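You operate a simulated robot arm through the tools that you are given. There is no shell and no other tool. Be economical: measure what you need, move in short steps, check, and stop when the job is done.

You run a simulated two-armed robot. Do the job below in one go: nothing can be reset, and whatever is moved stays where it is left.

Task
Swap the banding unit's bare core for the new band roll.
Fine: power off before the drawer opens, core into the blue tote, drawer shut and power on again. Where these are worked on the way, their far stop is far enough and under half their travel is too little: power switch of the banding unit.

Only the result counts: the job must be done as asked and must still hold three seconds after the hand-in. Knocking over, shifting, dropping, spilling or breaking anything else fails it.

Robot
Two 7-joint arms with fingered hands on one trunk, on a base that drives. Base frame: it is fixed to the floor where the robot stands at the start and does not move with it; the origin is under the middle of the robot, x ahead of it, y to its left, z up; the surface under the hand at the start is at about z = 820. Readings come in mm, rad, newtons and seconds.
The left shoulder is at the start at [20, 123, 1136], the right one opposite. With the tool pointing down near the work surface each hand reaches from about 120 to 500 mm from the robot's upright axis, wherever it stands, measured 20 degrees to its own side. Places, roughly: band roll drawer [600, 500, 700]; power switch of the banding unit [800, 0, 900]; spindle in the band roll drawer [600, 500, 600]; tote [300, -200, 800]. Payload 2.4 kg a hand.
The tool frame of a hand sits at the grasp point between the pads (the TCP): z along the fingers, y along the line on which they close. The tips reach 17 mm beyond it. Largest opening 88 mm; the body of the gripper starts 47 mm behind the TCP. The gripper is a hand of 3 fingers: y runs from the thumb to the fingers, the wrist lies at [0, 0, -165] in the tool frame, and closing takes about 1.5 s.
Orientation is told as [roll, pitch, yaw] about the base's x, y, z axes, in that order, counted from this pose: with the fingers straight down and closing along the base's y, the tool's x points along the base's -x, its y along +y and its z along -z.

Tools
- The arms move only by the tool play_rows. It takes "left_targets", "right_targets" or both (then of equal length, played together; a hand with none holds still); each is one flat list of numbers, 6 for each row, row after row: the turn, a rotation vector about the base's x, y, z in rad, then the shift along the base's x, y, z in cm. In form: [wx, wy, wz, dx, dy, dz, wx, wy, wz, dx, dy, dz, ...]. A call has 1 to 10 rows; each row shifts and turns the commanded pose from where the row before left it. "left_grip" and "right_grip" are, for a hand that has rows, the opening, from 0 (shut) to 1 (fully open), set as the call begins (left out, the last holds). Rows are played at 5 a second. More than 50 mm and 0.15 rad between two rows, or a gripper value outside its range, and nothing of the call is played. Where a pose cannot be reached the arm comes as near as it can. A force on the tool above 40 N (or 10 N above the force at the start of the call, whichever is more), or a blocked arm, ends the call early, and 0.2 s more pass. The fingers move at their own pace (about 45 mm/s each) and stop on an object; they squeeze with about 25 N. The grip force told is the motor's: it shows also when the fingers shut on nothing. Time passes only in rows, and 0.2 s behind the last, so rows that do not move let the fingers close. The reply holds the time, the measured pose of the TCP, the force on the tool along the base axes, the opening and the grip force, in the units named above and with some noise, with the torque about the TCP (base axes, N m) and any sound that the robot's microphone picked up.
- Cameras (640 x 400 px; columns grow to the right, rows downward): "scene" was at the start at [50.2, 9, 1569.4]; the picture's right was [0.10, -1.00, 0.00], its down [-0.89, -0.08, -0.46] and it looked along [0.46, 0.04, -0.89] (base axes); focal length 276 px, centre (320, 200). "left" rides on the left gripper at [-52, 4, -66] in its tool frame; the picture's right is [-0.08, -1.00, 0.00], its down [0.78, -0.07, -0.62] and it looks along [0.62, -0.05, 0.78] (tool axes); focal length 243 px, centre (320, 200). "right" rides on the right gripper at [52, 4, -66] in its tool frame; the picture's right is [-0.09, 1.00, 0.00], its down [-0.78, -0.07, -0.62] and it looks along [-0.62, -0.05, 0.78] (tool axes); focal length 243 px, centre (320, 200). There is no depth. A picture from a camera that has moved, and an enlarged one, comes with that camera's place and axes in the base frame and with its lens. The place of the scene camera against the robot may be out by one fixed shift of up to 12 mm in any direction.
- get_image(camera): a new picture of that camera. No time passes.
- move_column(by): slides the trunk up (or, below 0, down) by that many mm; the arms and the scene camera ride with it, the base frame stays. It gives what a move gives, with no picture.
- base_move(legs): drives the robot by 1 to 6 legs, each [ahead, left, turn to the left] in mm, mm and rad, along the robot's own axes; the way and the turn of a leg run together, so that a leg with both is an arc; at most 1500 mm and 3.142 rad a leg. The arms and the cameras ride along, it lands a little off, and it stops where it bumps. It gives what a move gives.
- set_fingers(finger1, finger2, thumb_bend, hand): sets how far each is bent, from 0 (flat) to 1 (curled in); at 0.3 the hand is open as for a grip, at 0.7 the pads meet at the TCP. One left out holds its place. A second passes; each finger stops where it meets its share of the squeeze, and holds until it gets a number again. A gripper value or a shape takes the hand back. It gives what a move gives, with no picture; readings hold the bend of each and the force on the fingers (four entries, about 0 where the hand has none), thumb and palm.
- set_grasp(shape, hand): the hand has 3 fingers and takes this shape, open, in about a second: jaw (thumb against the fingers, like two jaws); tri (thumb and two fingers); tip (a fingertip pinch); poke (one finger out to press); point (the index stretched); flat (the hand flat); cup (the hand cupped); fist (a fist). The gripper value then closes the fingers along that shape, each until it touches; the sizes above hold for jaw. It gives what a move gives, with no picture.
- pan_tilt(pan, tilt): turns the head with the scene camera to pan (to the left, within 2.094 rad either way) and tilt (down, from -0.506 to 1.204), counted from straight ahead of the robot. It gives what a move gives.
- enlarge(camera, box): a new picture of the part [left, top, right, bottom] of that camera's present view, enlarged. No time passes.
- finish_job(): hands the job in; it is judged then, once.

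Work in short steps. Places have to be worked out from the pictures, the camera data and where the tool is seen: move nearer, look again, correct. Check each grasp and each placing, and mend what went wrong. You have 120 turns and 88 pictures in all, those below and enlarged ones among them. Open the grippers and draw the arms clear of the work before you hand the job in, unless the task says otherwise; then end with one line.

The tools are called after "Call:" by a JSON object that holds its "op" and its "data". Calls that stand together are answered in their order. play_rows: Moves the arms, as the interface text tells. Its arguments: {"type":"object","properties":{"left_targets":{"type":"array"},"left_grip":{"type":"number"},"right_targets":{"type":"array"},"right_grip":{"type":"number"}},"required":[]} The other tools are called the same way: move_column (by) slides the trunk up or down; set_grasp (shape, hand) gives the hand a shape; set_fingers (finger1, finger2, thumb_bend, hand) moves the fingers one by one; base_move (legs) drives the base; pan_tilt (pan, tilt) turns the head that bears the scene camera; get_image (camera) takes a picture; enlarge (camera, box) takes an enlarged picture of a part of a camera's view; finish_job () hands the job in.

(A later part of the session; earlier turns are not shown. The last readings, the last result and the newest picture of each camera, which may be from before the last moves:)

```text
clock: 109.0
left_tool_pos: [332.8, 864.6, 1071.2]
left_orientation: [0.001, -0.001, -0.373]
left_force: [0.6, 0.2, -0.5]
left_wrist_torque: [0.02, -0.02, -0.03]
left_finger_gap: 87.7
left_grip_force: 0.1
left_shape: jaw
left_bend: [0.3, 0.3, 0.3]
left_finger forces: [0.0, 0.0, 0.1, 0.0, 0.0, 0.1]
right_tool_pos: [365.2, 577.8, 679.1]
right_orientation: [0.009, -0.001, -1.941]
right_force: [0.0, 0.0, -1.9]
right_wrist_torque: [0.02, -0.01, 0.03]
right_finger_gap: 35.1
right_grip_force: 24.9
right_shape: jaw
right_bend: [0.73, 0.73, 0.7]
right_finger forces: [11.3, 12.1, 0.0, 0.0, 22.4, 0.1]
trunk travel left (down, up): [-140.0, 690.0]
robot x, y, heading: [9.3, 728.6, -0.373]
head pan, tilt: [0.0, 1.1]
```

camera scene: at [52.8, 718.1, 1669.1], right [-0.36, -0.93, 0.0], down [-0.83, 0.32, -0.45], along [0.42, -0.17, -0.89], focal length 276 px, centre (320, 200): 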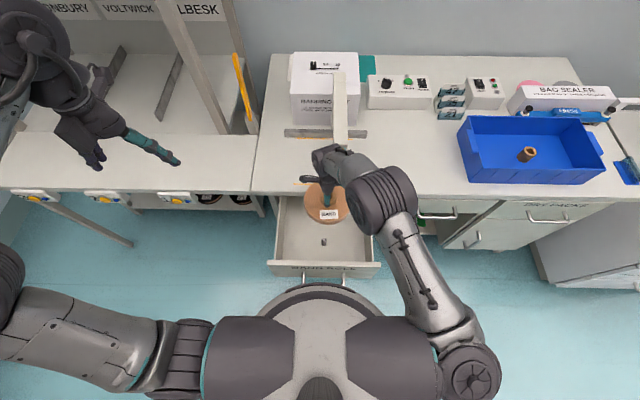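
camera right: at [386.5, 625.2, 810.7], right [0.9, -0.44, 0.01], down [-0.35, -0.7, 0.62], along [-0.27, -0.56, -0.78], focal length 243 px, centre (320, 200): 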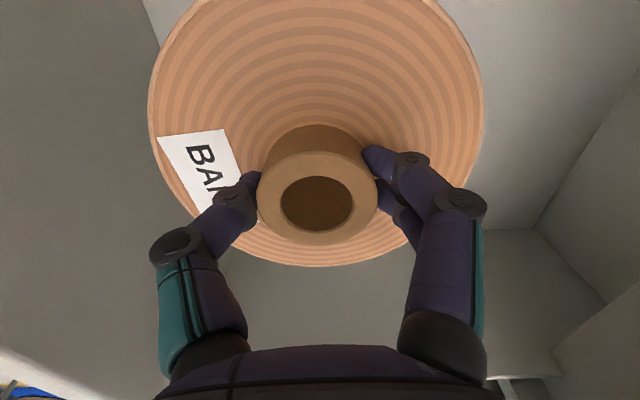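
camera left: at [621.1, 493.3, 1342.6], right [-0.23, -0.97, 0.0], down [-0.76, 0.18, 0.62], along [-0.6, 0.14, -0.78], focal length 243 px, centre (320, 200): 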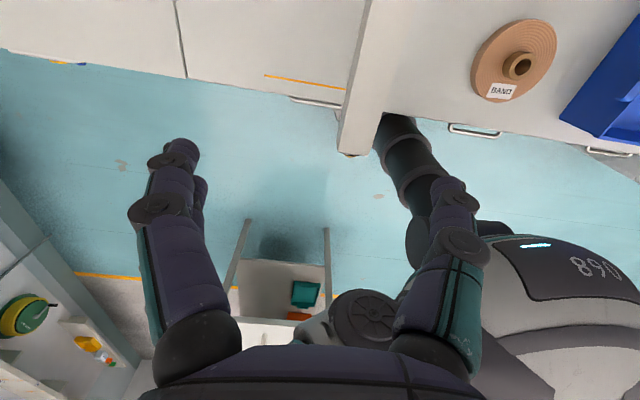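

No contact yet: the spindle should be entering the bore. I continue in 5 mm steps, then finer.

Call:
{"op": "play_rows", "data": {"right_targets": [0, 0, 0, 0, 0, -0.6, 0, 0, 0, 0, 0, -0.6, 0, 0, 0, 0, 0, -0.5, 0, 0, 0, 0, 0, -0.4, 0, 0, 0, 0, 0, -0.3]}}

Call:
{"op": "get_image", "data": {"camera": "right"}}

```text
clock: 110.2
left_tool_pos: [331.2, 864.5, 1071.0]
left_orientation: [0.001, -0.001, -0.371]
left_force: [-0.3, -0.3, -0.4]
left_wrist_torque: [0.01, -0.03, -0.02]
left_finger_gap: 88.1
left_grip_force: 0.1
left_shape: jaw
left_bend: [0.3, 0.3, 0.3]
left_finger forces: [0.0, 0.0, 0.0, 0.1, 0.1, 0.0]
right_tool_pos: [364.8, 578.8, 654.8]
right_orientation: [0.009, -0.001, -1.941]
right_force: [-0.6, 0.0, -2.0]
right_wrist_torque: [-0.01, -0.03, 0.05]
right_finger_gap: 35.0
right_grip_force: 25.2
right_shape: jaw
right_bend: [0.73, 0.73, 0.7]
right_finger forces: [11.3, 12.0, 0.0, 0.1, 22.5, 0.0]
trunk travel left (down, up): [-140.0, 690.0]
robot x, y, heading: [6.6, 729.5, -0.372]
head pan, tilt: [0.0, 1.1]
```

```text
19 pictures are left
camera right: at [386.6, 625.2, 722.7], right [0.9, -0.44, 0.01], down [-0.35, -0.7, 0.62], along [-0.27, -0.56, -0.78], focal length 243 px, centre (320, 200)
```

right: 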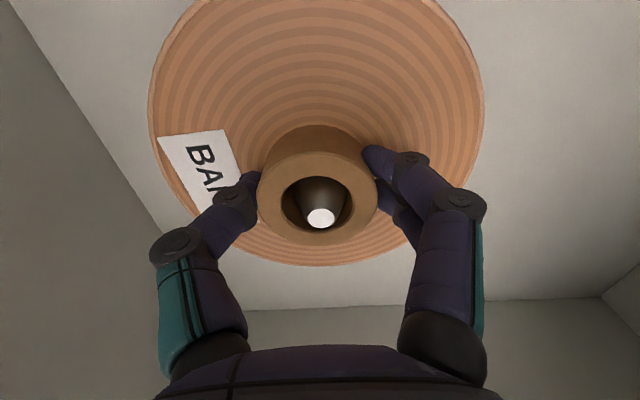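

The spindle is inside the bore. I press down the last millimetres until it seats.

Call:
{"op": "play_rows", "data": {"right_targets": [0, 0, 0, 0, 0, -0.3, 0, 0, 0, 0, 0, -0.3, 0, 0, 0, 0, 0, -0.2, 0, 0, 0, 0, 0, -0.2, 0, 0, 0, 0, 0, -0.2, 0, 0, 0, 0, 0, -0.2]}}

```text
clock: 111.5
left_tool_pos: [330.1, 866.2, 1070.7]
left_orientation: [-0.001, -0.002, -0.372]
left_force: [-0.2, -0.3, -0.1]
left_wrist_torque: [-0.02, -0.02, 0.0]
left_finger_gap: 87.8
left_grip_force: 0.1
left_shape: jaw
left_bend: [0.3, 0.3, 0.3]
left_finger forces: [0.0, 0.0, 0.0, 0.0, 0.0, 0.1]
right_tool_pos: [365.4, 579.1, 646.1]
right_orientation: [0.017, 0.003, -1.941]
right_force: [-0.8, 1.0, 25.5]
right_wrist_torque: [0.02, 0.12, 0.0]
right_finger_gap: 36.2
right_grip_force: 24.5
right_shape: jaw
right_bend: [0.76, 0.76, 0.72]
right_finger forces: [13.5, 14.0, 0.1, 0.0, 27.1, 0.0]
trunk travel left (down, up): [-140.0, 690.0]
robot x, y, heading: [7.2, 733.1, -0.368]
head pan, tilt: [0.0, 1.1]
stopped in row 6 (right hand): the force on the tool passed its limit at 43 N (the readings are from after the stop); the commanded pose is now the measured one
```

Seated on the drawer floor. I ease off, open and raise.

Call:
{"op": "play_rows", "data": {"right_targets": [0, 0, 0, 0, 0, 0.2, 0, 0, 0, 0, 0, 0]}}

Call:
{"op": "play_rows", "data": {"right_targets": [0, 0, 0, 0, 0, 0, 0, 0, 0, 0, 0, 0, 0, 0, 0, 0, 0, 0, 0, 0, 0, 0, 0, 0, 0, 0, 0, 0, 0, 0, 0, 0, 0, 0, 0, 0], "right_grip": 1}}

Call:
{"op": "play_rows", "data": {"right_targets": [0, 0, 0, 0, 0, 1, 0, 0, 0, 0, 0, 3, 0, 0, 0, 0, 0, 4]}}

Call:
{"op": "get_image", "data": {"camera": "right"}}

```text
clock: 112.2
left_tool_pos: [331.5, 864.6, 1071.0]
left_orientation: [-0.001, -0.002, -0.371]
left_force: [0.6, 0.8, 0.1]
left_wrist_torque: [0.01, 0.0, -0.01]
left_finger_gap: 87.8
left_grip_force: 0.0
left_shape: jaw
left_bend: [0.3, 0.3, 0.3]
left_finger forces: [0.1, 0.0, 0.0, 0.0, 0.0, 0.0]
right_tool_pos: [364.9, 579.3, 644.8]
right_orientation: [0.014, 0.003, -1.94]
right_force: [1.8, -1.8, 22.3]
right_wrist_torque: [-0.02, 0.0, 0.02]
right_finger_gap: 36.4
right_grip_force: 25.2
right_shape: jaw
right_bend: [0.76, 0.76, 0.72]
right_finger forces: [13.8, 14.6, 0.0, 0.0, 24.6, 0.0]
trunk travel left (down, up): [-140.0, 690.0]
robot x, y, heading: [5.5, 727.9, -0.371]
head pan, tilt: [0.0, 1.1]
```

```text
clock: 112.6
left_tool_pos: [331.8, 866.3, 1070.7]
left_orientation: [-0.002, 0.0, -0.372]
left_force: [0.3, -0.5, 0.2]
left_wrist_torque: [0.03, -0.01, 0.01]
left_finger_gap: 87.8
left_grip_force: 0.1
left_shape: jaw
left_bend: [0.3, 0.3, 0.3]
left_finger forces: [0.1, 0.1, 0.0, 0.0, 0.1, 0.0]
right_tool_pos: [365.8, 579.2, 644.7]
right_orientation: [0.012, 0.0, -1.941]
right_force: [0.0, 0.8, 2.0]
right_wrist_torque: [0.03, 0.05, -0.02]
right_finger_gap: 87.3
right_grip_force: 0.1
right_shape: jaw
right_bend: [0.3, 0.3, 0.31]
right_finger forces: [0.1, 0.0, 0.0, 0.0, 2.5, 0.1]
trunk travel left (down, up): [-140.0, 690.0]
robot x, y, heading: [4.6, 732.8, -0.375]
head pan, tilt: [0.0, 1.1]
stopped in row 2 (right hand): the force on the tool passed its limit at 45 N (the readings are from after the stop); the commanded pose is now the measured one
```

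```text
clock: 113.4
left_tool_pos: [331.4, 865.1, 1071.5]
left_orientation: [-0.001, -0.001, -0.373]
left_force: [-0.3, -0.3, -0.9]
left_wrist_torque: [0.0, 0.03, 0.03]
left_finger_gap: 87.9
left_grip_force: 0.0
left_shape: jaw
left_bend: [0.3, 0.3, 0.3]
left_finger forces: [0.0, 0.0, 0.0, 0.0, 0.0, 0.0]
right_tool_pos: [365.5, 576.2, 726.5]
right_orientation: [0.013, 0.003, -1.939]
right_force: [0.0, 0.1, -0.4]
right_wrist_torque: [0.03, 0.01, 0.03]
right_finger_gap: 88.3
right_grip_force: 0.0
right_shape: jaw
right_bend: [0.3, 0.3, 0.3]
right_finger forces: [0.0, 0.0, 0.1, 0.1, 0.0, 0.0]
trunk travel left (down, up): [-140.0, 690.0]
robot x, y, heading: [2.2, 728.6, -0.374]
head pan, tilt: [0.0, 1.1]
```

```text
18 pictures are left
camera right: at [388.0, 623.6, 793.4], right [0.9, -0.44, 0.01], down [-0.35, -0.7, 0.62], along [-0.26, -0.56, -0.79], focal length 243 px, centre (320, 200)
```

right: 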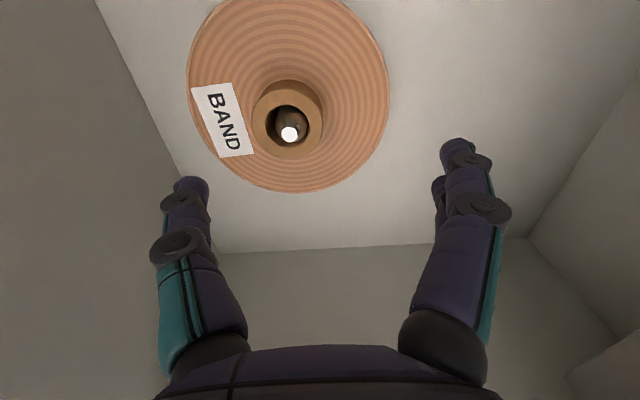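

Roll sits on the spindle. I raise, back off and turn the hand forward to regrip the handle.

Call:
{"op": "move_column", "data": {"by": 200}}

Call:
{"op": "base_move", "data": {"legs": [[-300, 60, 0]]}}

Call:
{"op": "play_rows", "data": {"right_targets": [-0.054, -0.139, 0, 0, 0, 0, -0.054, -0.139, 0, 0, 0, 0, -0.054, -0.139, 0, 0, 0, 0, -0.054, -0.139, 0, 0, 0, 0, -0.054, -0.139, 0, 0, 0, 0, -0.054, -0.139, 0, 0, 0, 0, -0.054, -0.139, 0, 0, 0, 0, -0.054, -0.139, 0, 0, 0, 0, -0.054, -0.139, 0, 0, 0, 0, -0.054, -0.139, 0, 0, 0, 0]}}

Call:
{"op": "play_rows", "data": {"right_targets": [-0.033, -0.085, 0, 0, 0, 0]}}

Call:
{"op": "get_image", "data": {"camera": "scene"}}

```text
clock: 115.6
left_tool_pos: [331.3, 864.0, 1270.8]
left_orientation: [0.0, 0.0, -0.372]
left_force: [0.3, 0.4, 0.4]
left_wrist_torque: [0.06, 0.01, -0.03]
left_finger_gap: 87.9
left_grip_force: 0.1
left_shape: jaw
left_bend: [0.3, 0.3, 0.3]
left_finger forces: [0.0, 0.0, 0.0, 0.0, 0.0, 0.1]
right_tool_pos: [366.1, 577.1, 926.8]
right_orientation: [0.013, 0.002, -1.942]
right_force: [0.6, -0.7, -0.1]
right_wrist_torque: [-0.03, -0.01, 0.01]
right_finger_gap: 88.0
right_grip_force: 0.1
right_shape: jaw
right_bend: [0.3, 0.3, 0.3]
right_finger forces: [0.0, 0.1, 0.0, 0.0, 0.0, 0.1]
trunk travel left (down, up): [-340.0, 490.0]
robot x, y, heading: [10.0, 727.9, -0.376]
head pan, tilt: [0.0, 1.1]
```

```text
clock: 117.7
left_tool_pos: [66.5, 1030.9, 1271.6]
left_orientation: [-0.001, -0.002, -0.377]
left_force: [0.4, -0.2, 0.4]
left_wrist_torque: [0.04, 0.02, -0.02]
left_finger_gap: 87.7
left_grip_force: 0.1
left_shape: jaw
left_bend: [0.3, 0.3, 0.3]
left_finger forces: [0.0, 0.0, 0.0, 0.0, 0.0, 0.0]
right_tool_pos: [100.5, 742.0, 926.6]
right_orientation: [0.016, 0.002, -1.947]
right_force: [0.2, 0.0, -0.1]
right_wrist_torque: [0.0, -0.04, 0.0]
right_finger_gap: 88.1
right_grip_force: 0.1
right_shape: jaw
right_bend: [0.3, 0.3, 0.3]
right_finger forces: [0.1, 0.1, 0.1, 0.0, 0.1, 0.0]
trunk travel left (down, up): [-340.0, 490.0]
robot x, y, heading: [-262.6, 898.1, -0.378]
head pan, tilt: [0.0, 1.1]
```

```text
clock: 119.9
left_tool_pos: [66.9, 1029.9, 1271.3]
left_orientation: [0.0, -0.001, -0.377]
left_force: [-0.5, 0.3, -0.1]
left_wrist_torque: [0.01, 0.03, 0.01]
left_finger_gap: 87.9
left_grip_force: 0.1
left_shape: jaw
left_bend: [0.3, 0.3, 0.3]
left_finger forces: [0.0, 0.1, 0.0, 0.0, 0.0, 0.0]
right_tool_pos: [99.9, 742.3, 926.5]
right_orientation: [1.506, 0.005, -1.94]
right_force: [0.2, 0.0, 0.7]
right_wrist_torque: [0.01, 0.02, 0.03]
right_finger_gap: 87.8
right_grip_force: 0.1
right_shape: jaw
right_bend: [0.3, 0.3, 0.3]
right_finger forces: [0.0, 0.1, 0.0, 0.0, 0.1, 0.0]
trunk travel left (down, up): [-340.0, 490.0]
robot x, y, heading: [-257.3, 896.7, -0.375]
head pan, tilt: [0.0, 1.1]
```

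```text
clock: 120.3
left_tool_pos: [68.3, 1031.0, 1270.0]
left_orientation: [0.001, -0.001, -0.378]
left_force: [-0.5, -0.2, 0.6]
left_wrist_torque: [0.0, 0.02, 0.04]
left_finger_gap: 88.0
left_grip_force: 0.0
left_shape: jaw
left_bend: [0.3, 0.3, 0.3]
left_finger forces: [0.0, 0.1, 0.0, 0.0, 0.1, 0.0]
right_tool_pos: [101.0, 742.2, 927.5]
right_orientation: [1.597, 0.003, -1.94]
right_force: [-0.2, 0.7, 0.5]
right_wrist_torque: [0.01, -0.02, 0.03]
right_finger_gap: 88.2
right_grip_force: 0.1
right_shape: jaw
right_bend: [0.3, 0.3, 0.3]
right_finger forces: [0.0, 0.0, 0.0, 0.1, 0.0, 0.0]
trunk travel left (down, up): [-340.0, 490.0]
robot x, y, heading: [-256.8, 897.5, -0.376]
head pan, tilt: [0.0, 1.1]
```

```text
17 pictures are left
camera scene: at [-212.1, 884.7, 1559.1], right [-0.37, -0.93, 0.0], down [-0.83, 0.33, -0.45], along [0.42, -0.17, -0.89], focal length 276 px, centre (320, 200)
```

scene: 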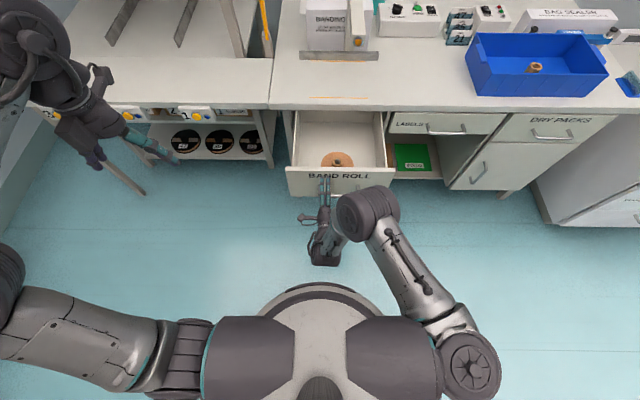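

I shift the hand 76 mm right, lower the column to handle height, and look.

Call:
{"op": "play_rows", "data": {"right_targets": [0, 0, 0, -1.4, -3.5, 0, 0, 0, 0, -1.4, -3.5, 0]}}

Call:
{"op": "move_column", "data": {"by": -237}}

Call:
{"op": "get_image", "data": {"camera": "right"}}

```text
clock: 120.9
left_tool_pos: [66.6, 1030.3, 1270.3]
left_orientation: [0.0, -0.002, -0.374]
left_force: [-0.1, 0.1, 0.8]
left_wrist_torque: [0.0, -0.02, -0.03]
left_finger_gap: 87.9
left_grip_force: 0.1
left_shape: jaw
left_bend: [0.3, 0.3, 0.3]
left_finger forces: [0.0, 0.1, 0.0, 0.1, 0.0, 0.1]
right_tool_pos: [73.2, 675.8, 929.7]
right_orientation: [1.593, 0.002, -1.944]
right_force: [-0.2, -0.6, 0.7]
right_wrist_torque: [-0.02, 0.02, 0.01]
right_finger_gap: 87.9
right_grip_force: 0.3
right_shape: jaw
right_bend: [0.3, 0.3, 0.3]
right_finger forces: [0.0, 0.0, 0.0, 0.0, 0.0, 0.0]
right hand out of reach, approached as far as the arm can: row 2
trunk travel left (down, up): [-340.0, 490.0]
robot x, y, heading: [-258.0, 896.8, -0.378]
head pan, tilt: [0.0, 1.1]
```

```text
clock: 123.3
left_tool_pos: [67.4, 1030.4, 1034.9]
left_orientation: [0.0, -0.001, -0.378]
left_force: [-1.5, -0.8, -0.5]
left_wrist_torque: [0.0, 0.0, -0.01]
left_finger_gap: 88.0
left_grip_force: 0.0
left_shape: jaw
left_bend: [0.3, 0.3, 0.3]
left_finger forces: [0.0, 0.0, 0.0, 0.0, 0.0, 0.0]
right_tool_pos: [73.1, 677.1, 691.9]
right_orientation: [1.595, 0.003, -1.944]
right_force: [0.2, -0.1, -0.5]
right_wrist_torque: [-0.03, -0.02, 0.0]
right_finger_gap: 88.1
right_grip_force: 0.0
right_shape: jaw
right_bend: [0.3, 0.3, 0.3]
right_finger forces: [0.0, 0.0, 0.1, 0.0, 0.0, 0.1]
trunk travel left (down, up): [-103.0, 727.0]
robot x, y, heading: [-259.9, 899.3, -0.384]
head pan, tilt: [0.0, 1.1]
```

```text
16 pictures are left
camera right: at [30.9, 748.9, 696.2], right [-0.05, -0.07, 1.0], down [-0.86, -0.5, -0.08], along [0.5, -0.86, -0.03], focal length 243 px, centre (320, 200)
```

right: 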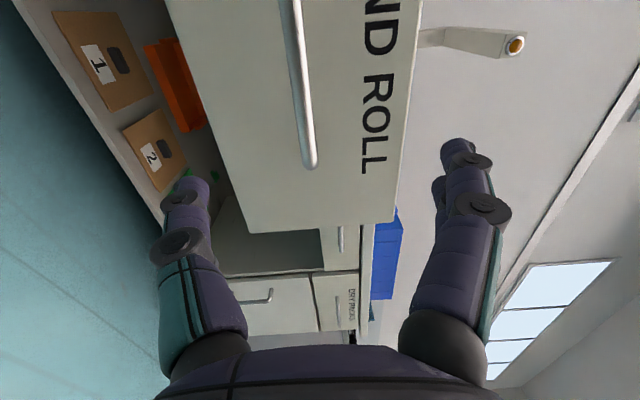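

Bar lies centred between the fingers, ~120 mm ahead. I drive 112 mm ahead and close.

Call:
{"op": "base_move", "data": {"legs": [[112, 0, 0]]}}

Call:
{"op": "get_image", "data": {"camera": "right"}}

```text
clock: 124.6
left_tool_pos: [175.2, 986.4, 1032.6]
left_orientation: [0.0, -0.002, -0.375]
left_force: [0.6, -0.7, 0.0]
left_wrist_torque: [0.0, 0.03, 0.04]
left_finger_gap: 88.1
left_grip_force: 0.0
left_shape: jaw
left_bend: [0.3, 0.3, 0.3]
left_finger forces: [0.1, 0.0, 0.0, 0.0, 0.0, 0.0]
right_tool_pos: [180.3, 634.1, 691.7]
right_orientation: [1.596, 0.003, -1.945]
right_force: [-0.4, -1.1, 0.1]
right_wrist_torque: [-0.01, 0.04, -0.01]
right_finger_gap: 88.0
right_grip_force: 0.1
right_shape: jaw
right_bend: [0.3, 0.3, 0.3]
right_finger forces: [0.0, 0.0, 0.0, 0.0, 0.0, 0.0]
trunk travel left (down, up): [-103.0, 727.0]
robot x, y, heading: [-154.4, 857.4, -0.378]
head pan, tilt: [0.0, 1.1]
```

```text
15 pictures are left
camera right: at [138.4, 706.1, 696.1], right [-0.05, -0.07, 1.0], down [-0.86, -0.5, -0.08], along [0.5, -0.86, -0.03], focal length 243 px, centre (320, 200)
```

right: 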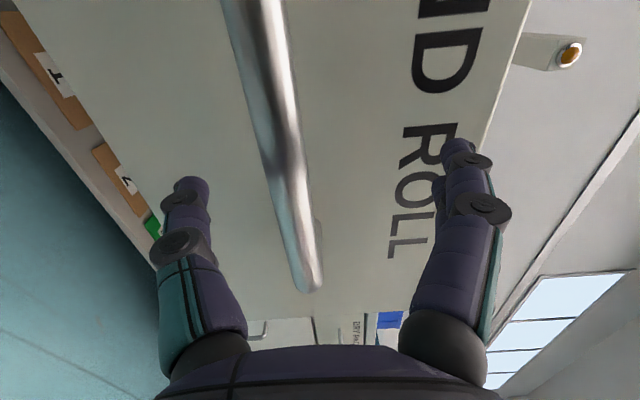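

Bar is well within the grip. I close, then push by driving ahead.

Call:
{"op": "play_rows", "data": {"right_targets": [0, 0, 0, 0, 0, 0, 0, 0, 0, 0, 0, 0, 0, 0, 0, 0, 0, 0, 0, 0, 0, 0, 0, 0, 0, 0, 0, 0, 0, 0, 0, 0, 0, 0, 0, 0, 0, 0, 0, 0, 0, 0, 0, 0, 0, 0, 0, 0], "right_grip": 0}}

Call:
{"op": "base_move", "data": {"legs": [[150, 0, 0]]}}

```text
clock: 126.4
left_tool_pos: [175.0, 986.6, 1033.4]
left_orientation: [-0.002, 0.0, -0.376]
left_force: [-0.5, -0.2, -0.3]
left_wrist_torque: [-0.01, -0.01, -0.05]
left_finger_gap: 87.9
left_grip_force: 0.1
left_shape: jaw
left_bend: [0.3, 0.3, 0.3]
left_finger forces: [0.0, 0.1, 0.1, 0.0, 0.1, 0.0]
right_tool_pos: [181.7, 633.8, 692.3]
right_orientation: [1.592, 0.002, -1.944]
right_force: [2.1, -0.3, -9.2]
right_wrist_torque: [-0.03, 0.0, -0.03]
right_finger_gap: 2.2
right_grip_force: 24.9
right_shape: jaw
right_bend: [0.61, 0.61, 0.78]
right_finger forces: [7.2, 7.1, 0.0, 0.1, 21.5, 0.0]
trunk travel left (down, up): [-103.0, 727.0]
robot x, y, heading: [-155.3, 853.1, -0.377]
head pan, tilt: [0.0, 1.1]
```

```text
clock: 127.8
left_tool_pos: [314.3, 931.3, 1033.6]
left_orientation: [0.0, -0.001, -0.378]
left_force: [-0.3, -0.2, 0.1]
left_wrist_torque: [0.0, -0.01, 0.01]
left_finger_gap: 88.0
left_grip_force: 0.1
left_shape: jaw
left_bend: [0.3, 0.3, 0.3]
left_finger forces: [0.1, 0.1, 0.0, 0.0, 0.0, 0.1]
right_tool_pos: [320.6, 577.6, 692.2]
right_orientation: [1.595, 0.003, -1.948]
right_force: [0.5, -0.1, -1.1]
right_wrist_torque: [0.0, -0.02, 0.01]
right_finger_gap: 0.0
right_grip_force: 24.5
right_shape: jaw
right_bend: [0.67, 0.67, 0.78]
right_finger forces: [0.0, 0.1, 0.1, 0.0, 0.4, 0.1]
trunk travel left (down, up): [-103.0, 727.0]
robot x, y, heading: [-11.0, 803.8, -0.379]
head pan, tilt: [0.0, 1.1]
```

The grip slipped off the bar; I look at the situation.

Call:
{"op": "get_image", "data": {"camera": "right"}}

Call:
{"op": "get_image", "data": {"camera": "scene"}}

```text
14 pictures are left
camera right: at [278.9, 650.3, 696.1], right [-0.05, -0.07, 1.0], down [-0.86, -0.5, -0.08], along [0.5, -0.86, -0.03], focal length 243 px, centre (320, 200)
```

right: 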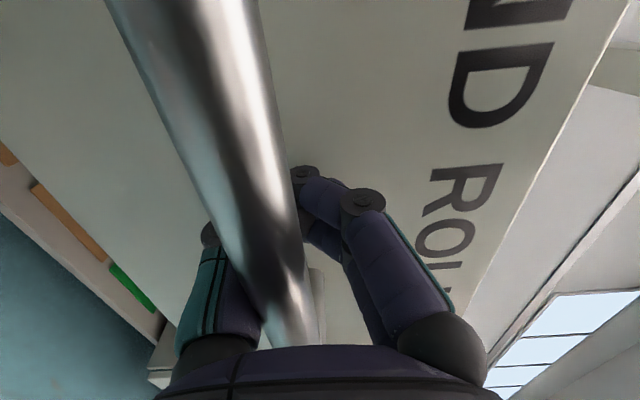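

```text
13 pictures are left
camera scene: at [35.8, 786.2, 1322.1], right [-0.37, -0.93, 0.0], down [-0.83, 0.33, -0.45], along [0.42, -0.17, -0.89], focal length 276 px, centre (320, 200)
```

scene: 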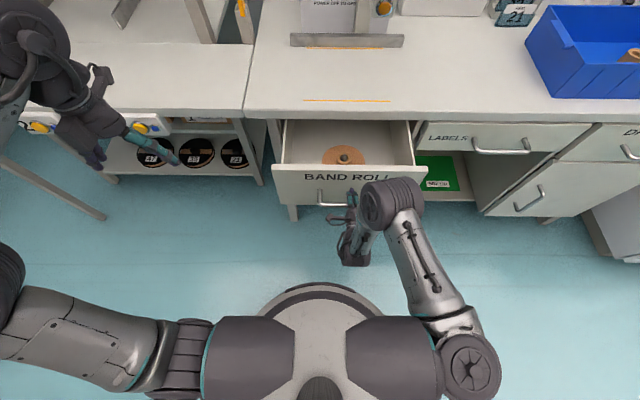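

The bar is caged inside the closed hand and the tips push the front; ~120 mm remain. I keep pushing with the base.

Call:
{"op": "base_move", "data": {"legs": [[100, 0, 0]]}}

Call:
{"op": "play_rows", "data": {"right_targets": [0, 0, 0, 0.93, -0.36, 0, 0, 0, 0, 0.93, -0.36, 0, 0, 0, 0, 0.93, -0.36, 0, 0, 0, 0, 0.93, -0.36, 0]}}

Call:
{"op": "get_image", "data": {"camera": "scene"}}

```text
clock: 128.9
left_tool_pos: [406.8, 894.6, 1033.7]
left_orientation: [0.0, 0.0, -0.375]
left_force: [0.4, 0.0, 0.4]
left_wrist_torque: [0.03, 0.01, 0.0]
left_finger_gap: 88.0
left_grip_force: 0.1
left_shape: jaw
left_bend: [0.3, 0.3, 0.3]
left_finger forces: [0.0, 0.0, 0.1, 0.0, 0.1, 0.0]
right_tool_pos: [412.5, 541.8, 692.2]
right_orientation: [1.597, 0.001, -1.945]
right_force: [0.1, -0.1, -0.5]
right_wrist_torque: [-0.02, -0.02, -0.03]
right_finger_gap: 0.0
right_grip_force: 24.5
right_shape: jaw
right_bend: [0.67, 0.67, 0.78]
right_finger forces: [0.0, 0.0, 0.0, 0.0, 0.6, 0.1]
trunk travel left (down, up): [-103.0, 727.0]
robot x, y, heading: [77.0, 760.4, -0.385]
head pan, tilt: [0.0, 1.1]
```

```text
clock: 129.9
left_tool_pos: [406.4, 894.9, 1035.1]
left_orientation: [-0.001, -0.003, -0.376]
left_force: [0.3, 0.3, -0.3]
left_wrist_torque: [0.02, 0.0, 0.0]
left_finger_gap: 88.0
left_grip_force: 0.0
left_shape: jaw
left_bend: [0.3, 0.3, 0.3]
left_finger forces: [0.0, 0.1, 0.1, 0.0, 0.1, 0.0]
right_tool_pos: [449.3, 527.7, 692.3]
right_orientation: [1.595, -0.001, -1.948]
right_force: [-2.5, -1.2, 0.4]
right_wrist_torque: [-0.02, -0.06, 0.03]
right_finger_gap: 0.0
right_grip_force: 25.0
right_shape: jaw
right_bend: [0.67, 0.67, 0.79]
right_finger forces: [0.0, 0.1, 0.0, 0.0, 0.9, 0.0]
trunk travel left (down, up): [-103.0, 727.0]
robot x, y, heading: [81.2, 767.3, -0.379]
head pan, tilt: [0.0, 1.1]
```

```text
12 pictures are left
camera scene: at [126.9, 749.8, 1322.1], right [-0.37, -0.93, 0.0], down [-0.83, 0.33, -0.45], along [0.42, -0.17, -0.89], focal length 276 px, centre (320, 200)
```

scene: 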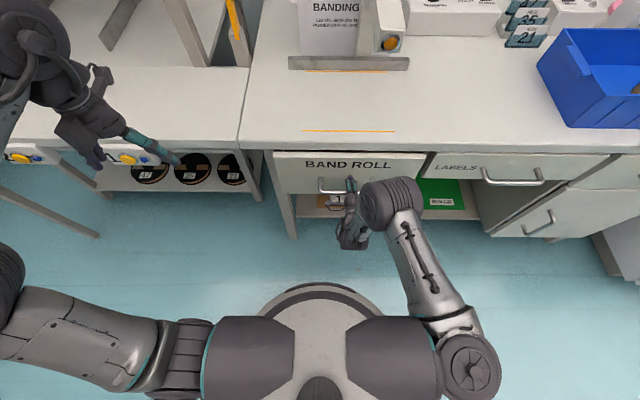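

Nearly shut. I push further until it stops.

Call:
{"op": "play_rows", "data": {"right_targets": [0, 0, 0, 0.75, -0.29, 0, 0, 0, 0, 0.75, -0.29, 0, 0, 0, 0, 0.56, -0.22, 0, 0, 0, 0, 0.47, -0.18, 0, 0, 0, 0, 0.47, -0.18, 0]}}

Call:
{"op": "enlarge", "data": {"camera": "scene", "box": [230, 110, 470, 230]}}

```text
clock: 130.8
left_tool_pos: [403.8, 894.8, 1035.6]
left_orientation: [0.001, -0.003, -0.38]
left_force: [-1.1, 0.2, -0.1]
left_wrist_torque: [-0.04, 0.0, 0.02]
left_finger_gap: 88.2
left_grip_force: 0.2
left_shape: jaw
left_bend: [0.3, 0.3, 0.3]
left_finger forces: [0.0, 0.0, 0.0, 0.0, 0.0, 0.1]
right_tool_pos: [465.9, 520.9, 691.6]
right_orientation: [1.588, -0.001, -1.948]
right_force: [-26.2, 7.8, 6.6]
right_wrist_torque: [0.14, 0.24, -0.04]
right_finger_gap: 0.0
right_grip_force: 24.9
right_shape: jaw
right_bend: [0.72, 0.72, 0.83]
right_finger forces: [12.7, 13.0, 0.0, 0.1, 11.8, 0.0]
trunk travel left (down, up): [-103.0, 727.0]
robot x, y, heading: [79.6, 762.9, -0.381]
head pan, tilt: [0.0, 1.1]
stopped in row 4 (right hand): the force on the tool passed its limit at 43 N (the readings are from after the stop); the commanded pose is now the measured one
```

```text
2.67 times, centred on (350, 170) of scene
camera zoom: at [122.9, 751.3, 1322.4], right [-0.37, -0.93, 0.0], down [-0.83, 0.33, -0.46], along [0.42, -0.17, -0.89], focal length 736 px, centre (240, 280)
```

zoom: 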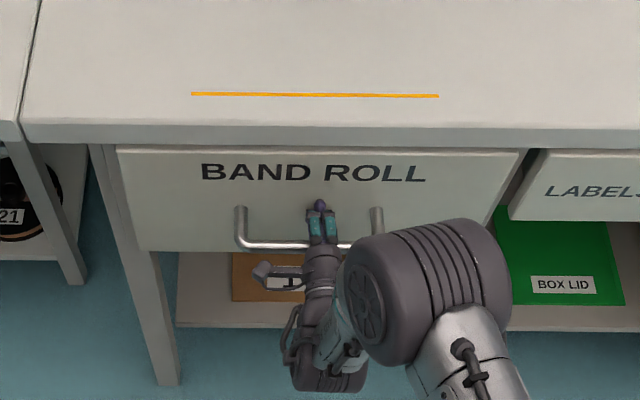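

Drawer is shut. I open the hand and back straight off the handle.

Call:
{"op": "play_rows", "data": {"right_targets": [0, 0, 0, -0.2, 0.08, 0, 0, 0, 0, 0, 0, 0, 0, 0, 0, 0, 0, 0, 0, 0, 0, 0, 0, 0, 0, 0, 0, 0, 0, 0, 0, 0, 0, 0, 0, 0, 0, 0, 0, 0, 0, 0], "right_grip": 1}}

Call:
{"op": "base_move", "data": {"legs": [[-100, 0, 0]]}}

Call:
{"op": "get_image", "data": {"camera": "right"}}

```text
clock: 131.2
left_tool_pos: [400.3, 896.2, 1035.6]
left_orientation: [0.001, -0.009, -0.378]
left_force: [0.2, 0.7, 0.2]
left_wrist_torque: [0.04, -0.05, -0.01]
left_finger_gap: 88.2
left_grip_force: 0.0
left_shape: jaw
left_bend: [0.3, 0.3, 0.3]
left_finger forces: [0.0, 0.1, 0.0, 0.0, 0.1, 0.0]
right_tool_pos: [459.9, 525.7, 686.6]
right_orientation: [1.571, -0.003, -1.944]
right_force: [-58.7, 22.6, -8.1]
right_wrist_torque: [0.12, 0.33, -0.09]
right_finger_gap: 0.2
right_grip_force: 0.0
right_shape: jaw
right_bend: [0.74, 0.74, 0.65]
right_finger forces: [21.6, 22.1, 0.0, 0.0, 32.4, 0.1]
trunk travel left (down, up): [-103.0, 727.0]
robot x, y, heading: [74.4, 764.6, -0.379]
head pan, tilt: [0.0, 1.1]
stopped in row 2 (right hand): the force on the tool passed its limit at 45 N (the readings are from after the stop); the commanded pose is now the measured one
```

```text
clock: 132.3
left_tool_pos: [315.3, 931.0, 1034.4]
left_orientation: [0.0, -0.002, -0.38]
left_force: [-0.6, 0.1, 0.6]
left_wrist_torque: [0.02, -0.03, -0.01]
left_finger_gap: 88.0
left_grip_force: 0.1
left_shape: jaw
left_bend: [0.3, 0.3, 0.3]
left_finger forces: [0.1, 0.0, 0.1, 0.0, 0.0, 0.1]
right_tool_pos: [372.7, 557.2, 688.1]
right_orientation: [1.578, -0.004, -1.95]
right_force: [0.3, -1.1, 0.0]
right_wrist_torque: [0.0, 0.0, -0.02]
right_finger_gap: 88.1
right_grip_force: 0.0
right_shape: jaw
right_bend: [0.3, 0.3, 0.3]
right_finger forces: [0.1, 0.1, 0.0, 0.0, 0.0, 0.1]
trunk travel left (down, up): [-103.0, 727.0]
robot x, y, heading: [-10.8, 797.8, -0.379]
head pan, tilt: [0.0, 1.1]
```

```text
10 pictures are left
camera right: at [331.1, 630.1, 692.4], right [-0.04, -0.07, 1.0], down [-0.87, -0.5, -0.07], along [0.5, -0.87, -0.04], focal length 243 px, centre (320, 200)
```

right: 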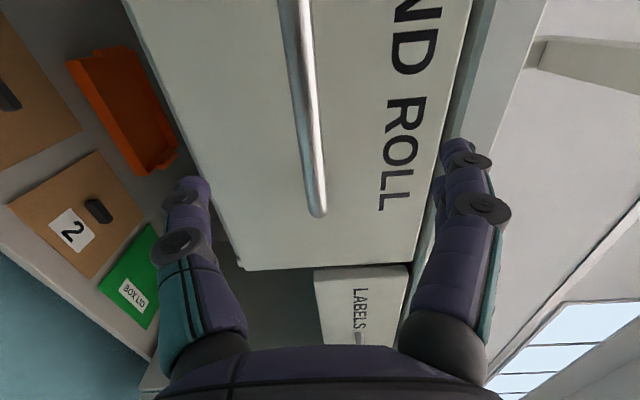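

The drawer is closed and the hand is free. Now to the switch: raise everything, drive right and ahead to the earlier pressing stance.

Call:
{"op": "move_column", "data": {"by": 300}}

Call:
{"op": "play_rows", "data": {"right_targets": [0.044, 0.111, 0, 0, 0, 2.5, 0.044, 0.111, 0, 0, 0, 2.5, 0.045, 0.113, 0, 0, 0, 2.5]}}

Call:
{"op": "base_move", "data": {"legs": [[0, -286, 0], [390, 0, 0]]}}

Call:
{"op": "set_fingers", "data": {"hand": "right", "finger1": 0.9, "finger2": 0.9, "thumb_bend": 0.3}}

Call:
{"op": "get_image", "data": {"camera": "right"}}

```text
clock: 135.3
left_tool_pos: [315.1, 931.8, 1334.6]
left_orientation: [-0.001, -0.002, -0.381]
left_force: [0.1, 0.3, -0.4]
left_wrist_torque: [-0.03, -0.03, -0.01]
left_finger_gap: 88.0
left_grip_force: 0.1
left_shape: jaw
left_bend: [0.3, 0.3, 0.3]
left_finger forces: [0.1, 0.0, 0.0, 0.0, 0.0, 0.0]
right_tool_pos: [374.0, 557.6, 987.6]
right_orientation: [1.579, -0.002, -1.95]
right_force: [-0.2, -0.1, -0.4]
right_wrist_torque: [-0.02, -0.02, -0.01]
right_finger_gap: 88.0
right_grip_force: 0.0
right_shape: jaw
right_bend: [0.3, 0.3, 0.3]
right_finger forces: [0.0, 0.0, 0.0, 0.0, 0.1, 0.1]
trunk travel left (down, up): [-403.0, 427.0]
robot x, y, heading: [-12.1, 799.1, -0.383]
head pan, tilt: [0.0, 1.1]
```

```text
clock: 136.2
left_tool_pos: [315.1, 930.7, 1333.6]
left_orientation: [0.0, -0.002, -0.384]
left_force: [-0.3, -0.6, 0.3]
left_wrist_torque: [0.0, 0.0, -0.01]
left_finger_gap: 88.0
left_grip_force: 0.1
left_shape: jaw
left_bend: [0.3, 0.3, 0.3]
left_finger forces: [0.0, 0.0, 0.0, 0.1, 0.0, 0.1]
right_tool_pos: [374.1, 558.5, 1061.2]
right_orientation: [1.219, -0.002, -1.948]
right_force: [0.4, -0.5, 0.2]
right_wrist_torque: [0.0, -0.03, 0.0]
right_finger_gap: 87.9
right_grip_force: 0.2
right_shape: jaw
right_bend: [0.3, 0.3, 0.3]
right_finger forces: [0.0, 0.0, 0.0, 0.0, 0.0, 0.1]
trunk travel left (down, up): [-403.0, 427.0]
robot x, y, heading: [-10.6, 795.2, -0.384]
head pan, tilt: [0.0, 1.1]
```

```text
clock: 140.1
left_tool_pos: [548.9, 524.8, 1334.5]
left_orientation: [0.001, 0.001, -0.383]
left_force: [0.4, -0.1, -0.5]
left_wrist_torque: [-0.04, 0.02, 0.0]
left_finger_gap: 87.8
left_grip_force: 0.1
left_shape: jaw
left_bend: [0.3, 0.3, 0.3]
left_finger forces: [0.1, 0.0, 0.1, 0.1, 0.1, 0.0]
right_tool_pos: [609.9, 151.7, 1061.1]
right_orientation: [1.219, -0.002, -1.949]
right_force: [-0.6, 0.6, 0.2]
right_wrist_torque: [-0.02, 0.01, 0.02]
right_finger_gap: 88.0
right_grip_force: 0.0
right_shape: jaw
right_bend: [0.3, 0.3, 0.3]
right_finger forces: [0.1, 0.1, 0.0, 0.0, 0.0, 0.0]
trunk travel left (down, up): [-403.0, 427.0]
robot x, y, heading: [218.9, 395.5, -0.383]
head pan, tilt: [0.0, 1.1]
```

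```text
clock: 141.1
left_tool_pos: [547.5, 525.0, 1333.5]
left_orientation: [-0.001, -0.002, -0.384]
left_force: [0.4, -0.3, -1.2]
left_wrist_torque: [0.01, -0.02, 0.01]
left_finger_gap: 87.7
left_grip_force: 0.1
left_shape: jaw
left_bend: [0.3, 0.3, 0.3]
left_finger forces: [0.0, 0.1, 0.0, 0.0, 0.1, 0.1]
right_tool_pos: [608.1, 152.0, 1061.1]
right_orientation: [1.219, -0.001, -1.949]
right_force: [-0.4, -0.6, -0.4]
right_wrist_torque: [0.02, 0.0, 0.02]
right_finger_gap: 27.9
right_grip_force: 0.1
right_shape: fingers
right_bend: [0.9, 0.9, 0.3]
right_finger forces: [0.0, 0.0, 0.1, 0.0, 0.0, 0.0]
trunk travel left (down, up): [-403.0, 427.0]
robot x, y, heading: [219.0, 396.4, -0.382]
head pan, tilt: [0.0, 1.1]
```

```text
9 pictures are left
camera right: at [571.5, 222.6, 1088.7], right [0.29, -0.2, 0.94], down [-0.85, -0.5, 0.15], along [0.44, -0.84, -0.32], focal length 243 px, centre (320, 200)
```

right: 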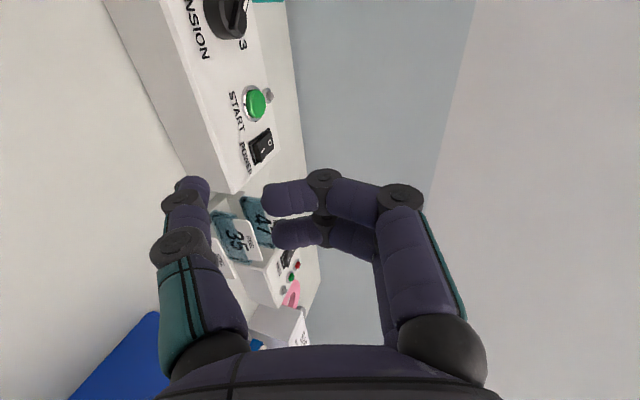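

I drive 40 mm closer, lower the column 60 mm and bring the thumb above the I end at about (747,-3).

Call:
{"op": "base_move", "data": {"legs": [[40, 0, 0]]}}

Call:
{"op": "move_column", "data": {"by": -60}}

Call:
{"op": "play_rows", "data": {"right_targets": [0, 0, 0, 2.5, -3.5, 0, 0, 0, 0, 2.5, -3.5, 0, 0, 0, 0, 2.5, -3.5, 0, 0, 0, 0, 2.6, -3.5, 0]}}

Call:
{"op": "get_image", "data": {"camera": "right"}}

```text
clock: 142.0
left_tool_pos: [588.4, 507.6, 1332.8]
left_orientation: [0.0, 0.001, -0.383]
left_force: [0.5, -0.2, -0.2]
left_wrist_torque: [-0.02, 0.02, -0.01]
left_finger_gap: 88.0
left_grip_force: 0.1
left_shape: jaw
left_bend: [0.3, 0.3, 0.3]
left_finger forces: [0.0, 0.0, 0.0, 0.0, 0.1, 0.1]
right_tool_pos: [647.2, 136.3, 1059.2]
right_orientation: [1.22, -0.002, -1.95]
right_force: [-0.1, 0.6, -0.5]
right_wrist_torque: [-0.03, 0.0, 0.0]
right_finger_gap: 28.4
right_grip_force: 0.1
right_shape: fingers
right_bend: [0.9, 0.9, 0.3]
right_finger forces: [0.1, 0.1, 0.1, 0.0, 0.0, 0.1]
trunk travel left (down, up): [-403.0, 427.0]
robot x, y, heading: [256.2, 379.1, -0.385]
head pan, tilt: [0.0, 1.1]
```

```text
clock: 143.0
left_tool_pos: [585.1, 510.2, 1273.5]
left_orientation: [0.001, -0.002, -0.383]
left_force: [-0.2, -0.4, 0.6]
left_wrist_torque: [-0.03, -0.02, 0.02]
left_finger_gap: 87.9
left_grip_force: 0.0
left_shape: jaw
left_bend: [0.3, 0.3, 0.3]
left_finger forces: [0.0, 0.0, 0.0, 0.1, 0.0, 0.0]
right_tool_pos: [646.6, 137.0, 1001.3]
right_orientation: [1.22, -0.002, -1.95]
right_force: [0.8, -0.2, -0.2]
right_wrist_torque: [-0.02, 0.03, 0.01]
right_finger_gap: 28.3
right_grip_force: 0.0
right_shape: fingers
right_bend: [0.9, 0.9, 0.3]
right_finger forces: [0.0, 0.0, 0.1, 0.0, 0.0, 0.0]
trunk travel left (down, up): [-343.0, 487.0]
robot x, y, heading: [257.6, 379.9, -0.388]
head pan, tilt: [0.0, 1.1]
```

```text
clock: 144.0
left_tool_pos: [585.8, 509.3, 1273.5]
left_orientation: [-0.001, -0.002, -0.382]
left_force: [-0.2, -0.3, 0.3]
left_wrist_torque: [-0.01, -0.02, 0.02]
left_finger_gap: 87.9
left_grip_force: 0.0
left_shape: jaw
left_bend: [0.3, 0.3, 0.3]
left_finger forces: [0.0, 0.0, 0.0, 0.0, 0.0, 0.1]
right_tool_pos: [747.7, -5.6, 999.5]
right_orientation: [1.218, -0.001, -1.95]
right_force: [0.2, -0.6, -0.8]
right_wrist_torque: [0.0, 0.02, -0.02]
right_finger_gap: 28.3
right_grip_force: 0.1
right_shape: fingers
right_bend: [0.9, 0.9, 0.3]
right_finger forces: [0.0, 0.0, 0.0, 0.0, 0.0, 0.0]
trunk travel left (down, up): [-343.0, 487.0]
robot x, y, heading: [256.5, 381.3, -0.387]
head pan, tilt: [0.0, 1.1]
```

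```text
8 pictures are left
camera right: at [710.0, 64.7, 1027.2], right [0.29, -0.2, 0.94], down [-0.85, -0.5, 0.15], along [0.44, -0.84, -0.32], focal length 243 px, centre (320, 200)
```

right: 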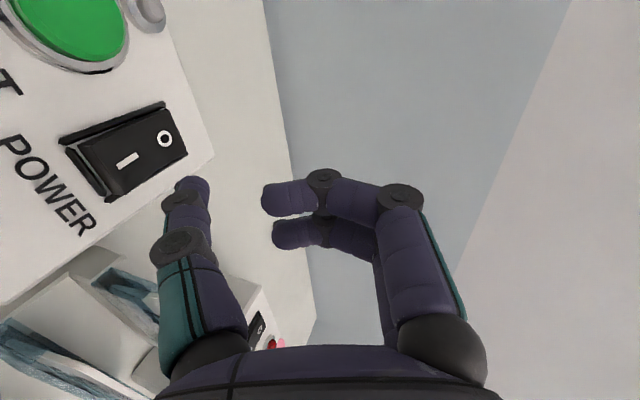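

The I mark is at (748,-1). I align a few mm nearer and press down as before.

Call:
{"op": "play_rows", "data": {"right_targets": [0, 0, 0, -0.3, 0.5, -1.5, 0, 0, 0, 0, 0, -1.5, 0, 0, 0, 0, 0, -0.8, 0, 0, 0, 0, 0, -0.3, 0, 0, 0, 0, 0, -0.3, 0, 0, 0, 0, 0, -0.3, 0, 0, 0, 0, 0, -0.3, 0, 0, 0, 0, 0, -0.3]}}

Call:
{"op": "get_image", "data": {"camera": "right"}}

```text
clock: 145.8
left_tool_pos: [585.9, 509.9, 1273.2]
left_orientation: [0.0, -0.002, -0.382]
left_force: [-0.5, -0.2, -0.1]
left_wrist_torque: [0.03, 0.01, 0.02]
left_finger_gap: 88.0
left_grip_force: 0.2
left_shape: jaw
left_bend: [0.3, 0.3, 0.3]
left_finger forces: [0.1, 0.0, 0.0, 0.1, 0.0, 0.1]
right_tool_pos: [746.6, 0.3, 976.6]
right_orientation: [1.215, -0.002, -1.951]
right_force: [0.5, -0.2, -0.1]
right_wrist_torque: [0.0, 0.01, -0.02]
right_finger_gap: 28.3
right_grip_force: 0.1
right_shape: fingers
right_bend: [0.9, 0.9, 0.3]
right_finger forces: [0.1, 0.0, 0.1, 0.0, 0.1, 0.1]
right hand out of reach, approached as far as the arm can: row 2, 3, 5, 7, 8
trunk travel left (down, up): [-343.0, 487.0]
robot x, y, heading: [259.0, 382.2, -0.384]
head pan, tilt: [0.0, 1.1]
```

```text
7 pictures are left
camera right: at [709.2, 71.0, 1004.4], right [0.29, -0.21, 0.93], down [-0.85, -0.5, 0.16], along [0.43, -0.84, -0.32], focal length 243 px, centre (320, 200)
```

right: 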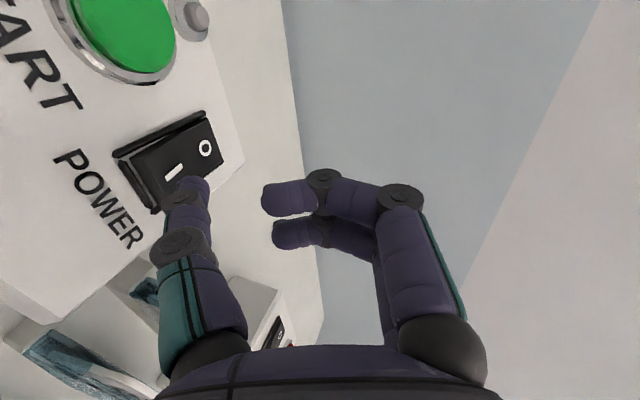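

Arm limit reached; I raise the hand 4 cm, lower the column 55 mm, then press with the arm.

Call:
{"op": "play_rows", "data": {"right_targets": [0, 0, 0, 0, 0, 2, 0, 0, 0, 0, 0, 2]}}

Call:
{"op": "move_column", "data": {"by": -50}}

Call:
{"op": "get_image", "data": {"camera": "right"}}

```text
clock: 146.4
left_tool_pos: [585.5, 509.7, 1274.3]
left_orientation: [0.001, -0.001, -0.382]
left_force: [0.2, -0.4, 0.3]
left_wrist_torque: [0.0, 0.04, -0.03]
left_finger_gap: 87.8
left_grip_force: 0.1
left_shape: jaw
left_bend: [0.3, 0.3, 0.3]
left_finger forces: [0.0, 0.1, 0.1, 0.0, 0.0, 0.1]
right_tool_pos: [746.7, 0.4, 1017.4]
right_orientation: [1.22, -0.002, -1.949]
right_force: [0.7, 0.3, -0.6]
right_wrist_torque: [0.0, 0.03, 0.04]
right_finger_gap: 28.4
right_grip_force: 0.1
right_shape: fingers
right_bend: [0.9, 0.9, 0.3]
right_finger forces: [0.1, 0.0, 0.0, 0.0, 0.1, 0.0]
trunk travel left (down, up): [-343.0, 487.0]
robot x, y, heading: [258.4, 379.1, -0.386]
head pan, tilt: [0.0, 1.1]
```

```text
clock: 147.3
left_tool_pos: [584.7, 509.7, 1224.1]
left_orientation: [-0.001, -0.004, -0.382]
left_force: [0.1, 0.1, -0.1]
left_wrist_torque: [0.0, 0.0, -0.01]
left_finger_gap: 88.0
left_grip_force: 0.1
left_shape: jaw
left_bend: [0.3, 0.3, 0.3]
left_finger forces: [0.0, 0.1, 0.0, 0.0, 0.0, 0.1]
right_tool_pos: [746.1, 0.3, 966.7]
right_orientation: [1.219, -0.002, -1.95]
right_force: [-0.5, 0.1, 0.0]
right_wrist_torque: [0.05, 0.03, -0.02]
right_finger_gap: 28.4
right_grip_force: 0.0
right_shape: fingers
right_bend: [0.9, 0.9, 0.3]
right_finger forces: [0.0, 0.1, 0.0, 0.1, 0.1, 0.1]
trunk travel left (down, up): [-293.0, 537.0]
robot x, y, heading: [259.6, 377.9, -0.387]
head pan, tilt: [0.0, 1.1]
```

```text
6 pictures are left
camera right: at [709.2, 71.3, 995.2], right [0.29, -0.2, 0.94], down [-0.85, -0.5, 0.15], along [0.44, -0.84, -0.32], focal length 243 px, centre (320, 200)
```

right: 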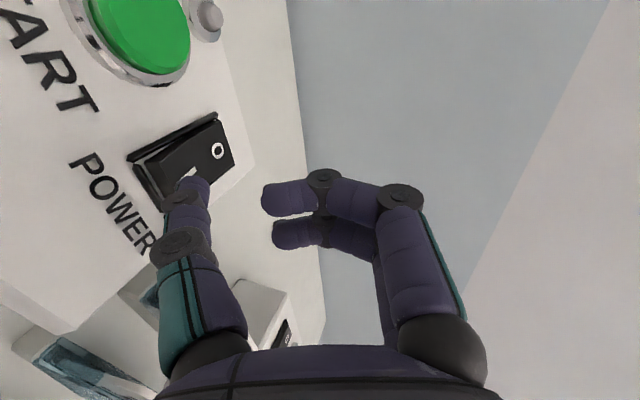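

The tip is over the I end. I press down in small steps to about the same depth as before.

Call:
{"op": "play_rows", "data": {"right_targets": [0, 0, 0, -0.2, 0.1, -0.6, 0, 0, 0, 0, 0, -0.4, 0, 0, 0, 0, 0, -0.3, 0, 0, 0, 0, 0, -0.3, 0, 0, 0, 0, 0, -0.3, 0, 0, 0, 0, 0, -0.3]}}

Call:
{"op": "get_image", "data": {"camera": "right"}}

```text
clock: 148.7
left_tool_pos: [583.8, 511.3, 1224.6]
left_orientation: [0.0, -0.003, -0.383]
left_force: [1.2, -0.2, 0.5]
left_wrist_torque: [0.01, -0.01, 0.01]
left_finger_gap: 87.9
left_grip_force: 0.0
left_shape: jaw
left_bend: [0.3, 0.3, 0.3]
left_finger forces: [0.0, 0.0, 0.0, 0.0, 0.0, 0.0]
right_tool_pos: [742.3, 2.5, 947.2]
right_orientation: [1.223, 0.001, -1.952]
right_force: [-10.7, 4.1, 12.5]
right_wrist_torque: [0.22, 0.56, -0.05]
right_finger_gap: 26.1
right_grip_force: 8.7
right_shape: fingers
right_bend: [0.9, 0.9, 0.32]
right_finger forces: [0.0, 0.0, 0.0, 0.0, 16.7, 0.0]
trunk travel left (down, up): [-293.0, 537.0]
robot x, y, heading: [260.1, 380.9, -0.384]
head pan, tilt: [0.0, 1.1]
```

```text
5 pictures are left
camera right: at [705.6, 73.1, 975.4], right [0.28, -0.2, 0.94], down [-0.85, -0.5, 0.15], along [0.44, -0.84, -0.32], focal length 243 px, centre (320, 200)
```

right: 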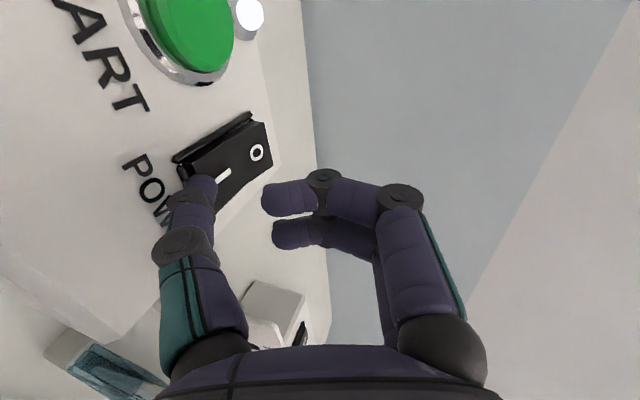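

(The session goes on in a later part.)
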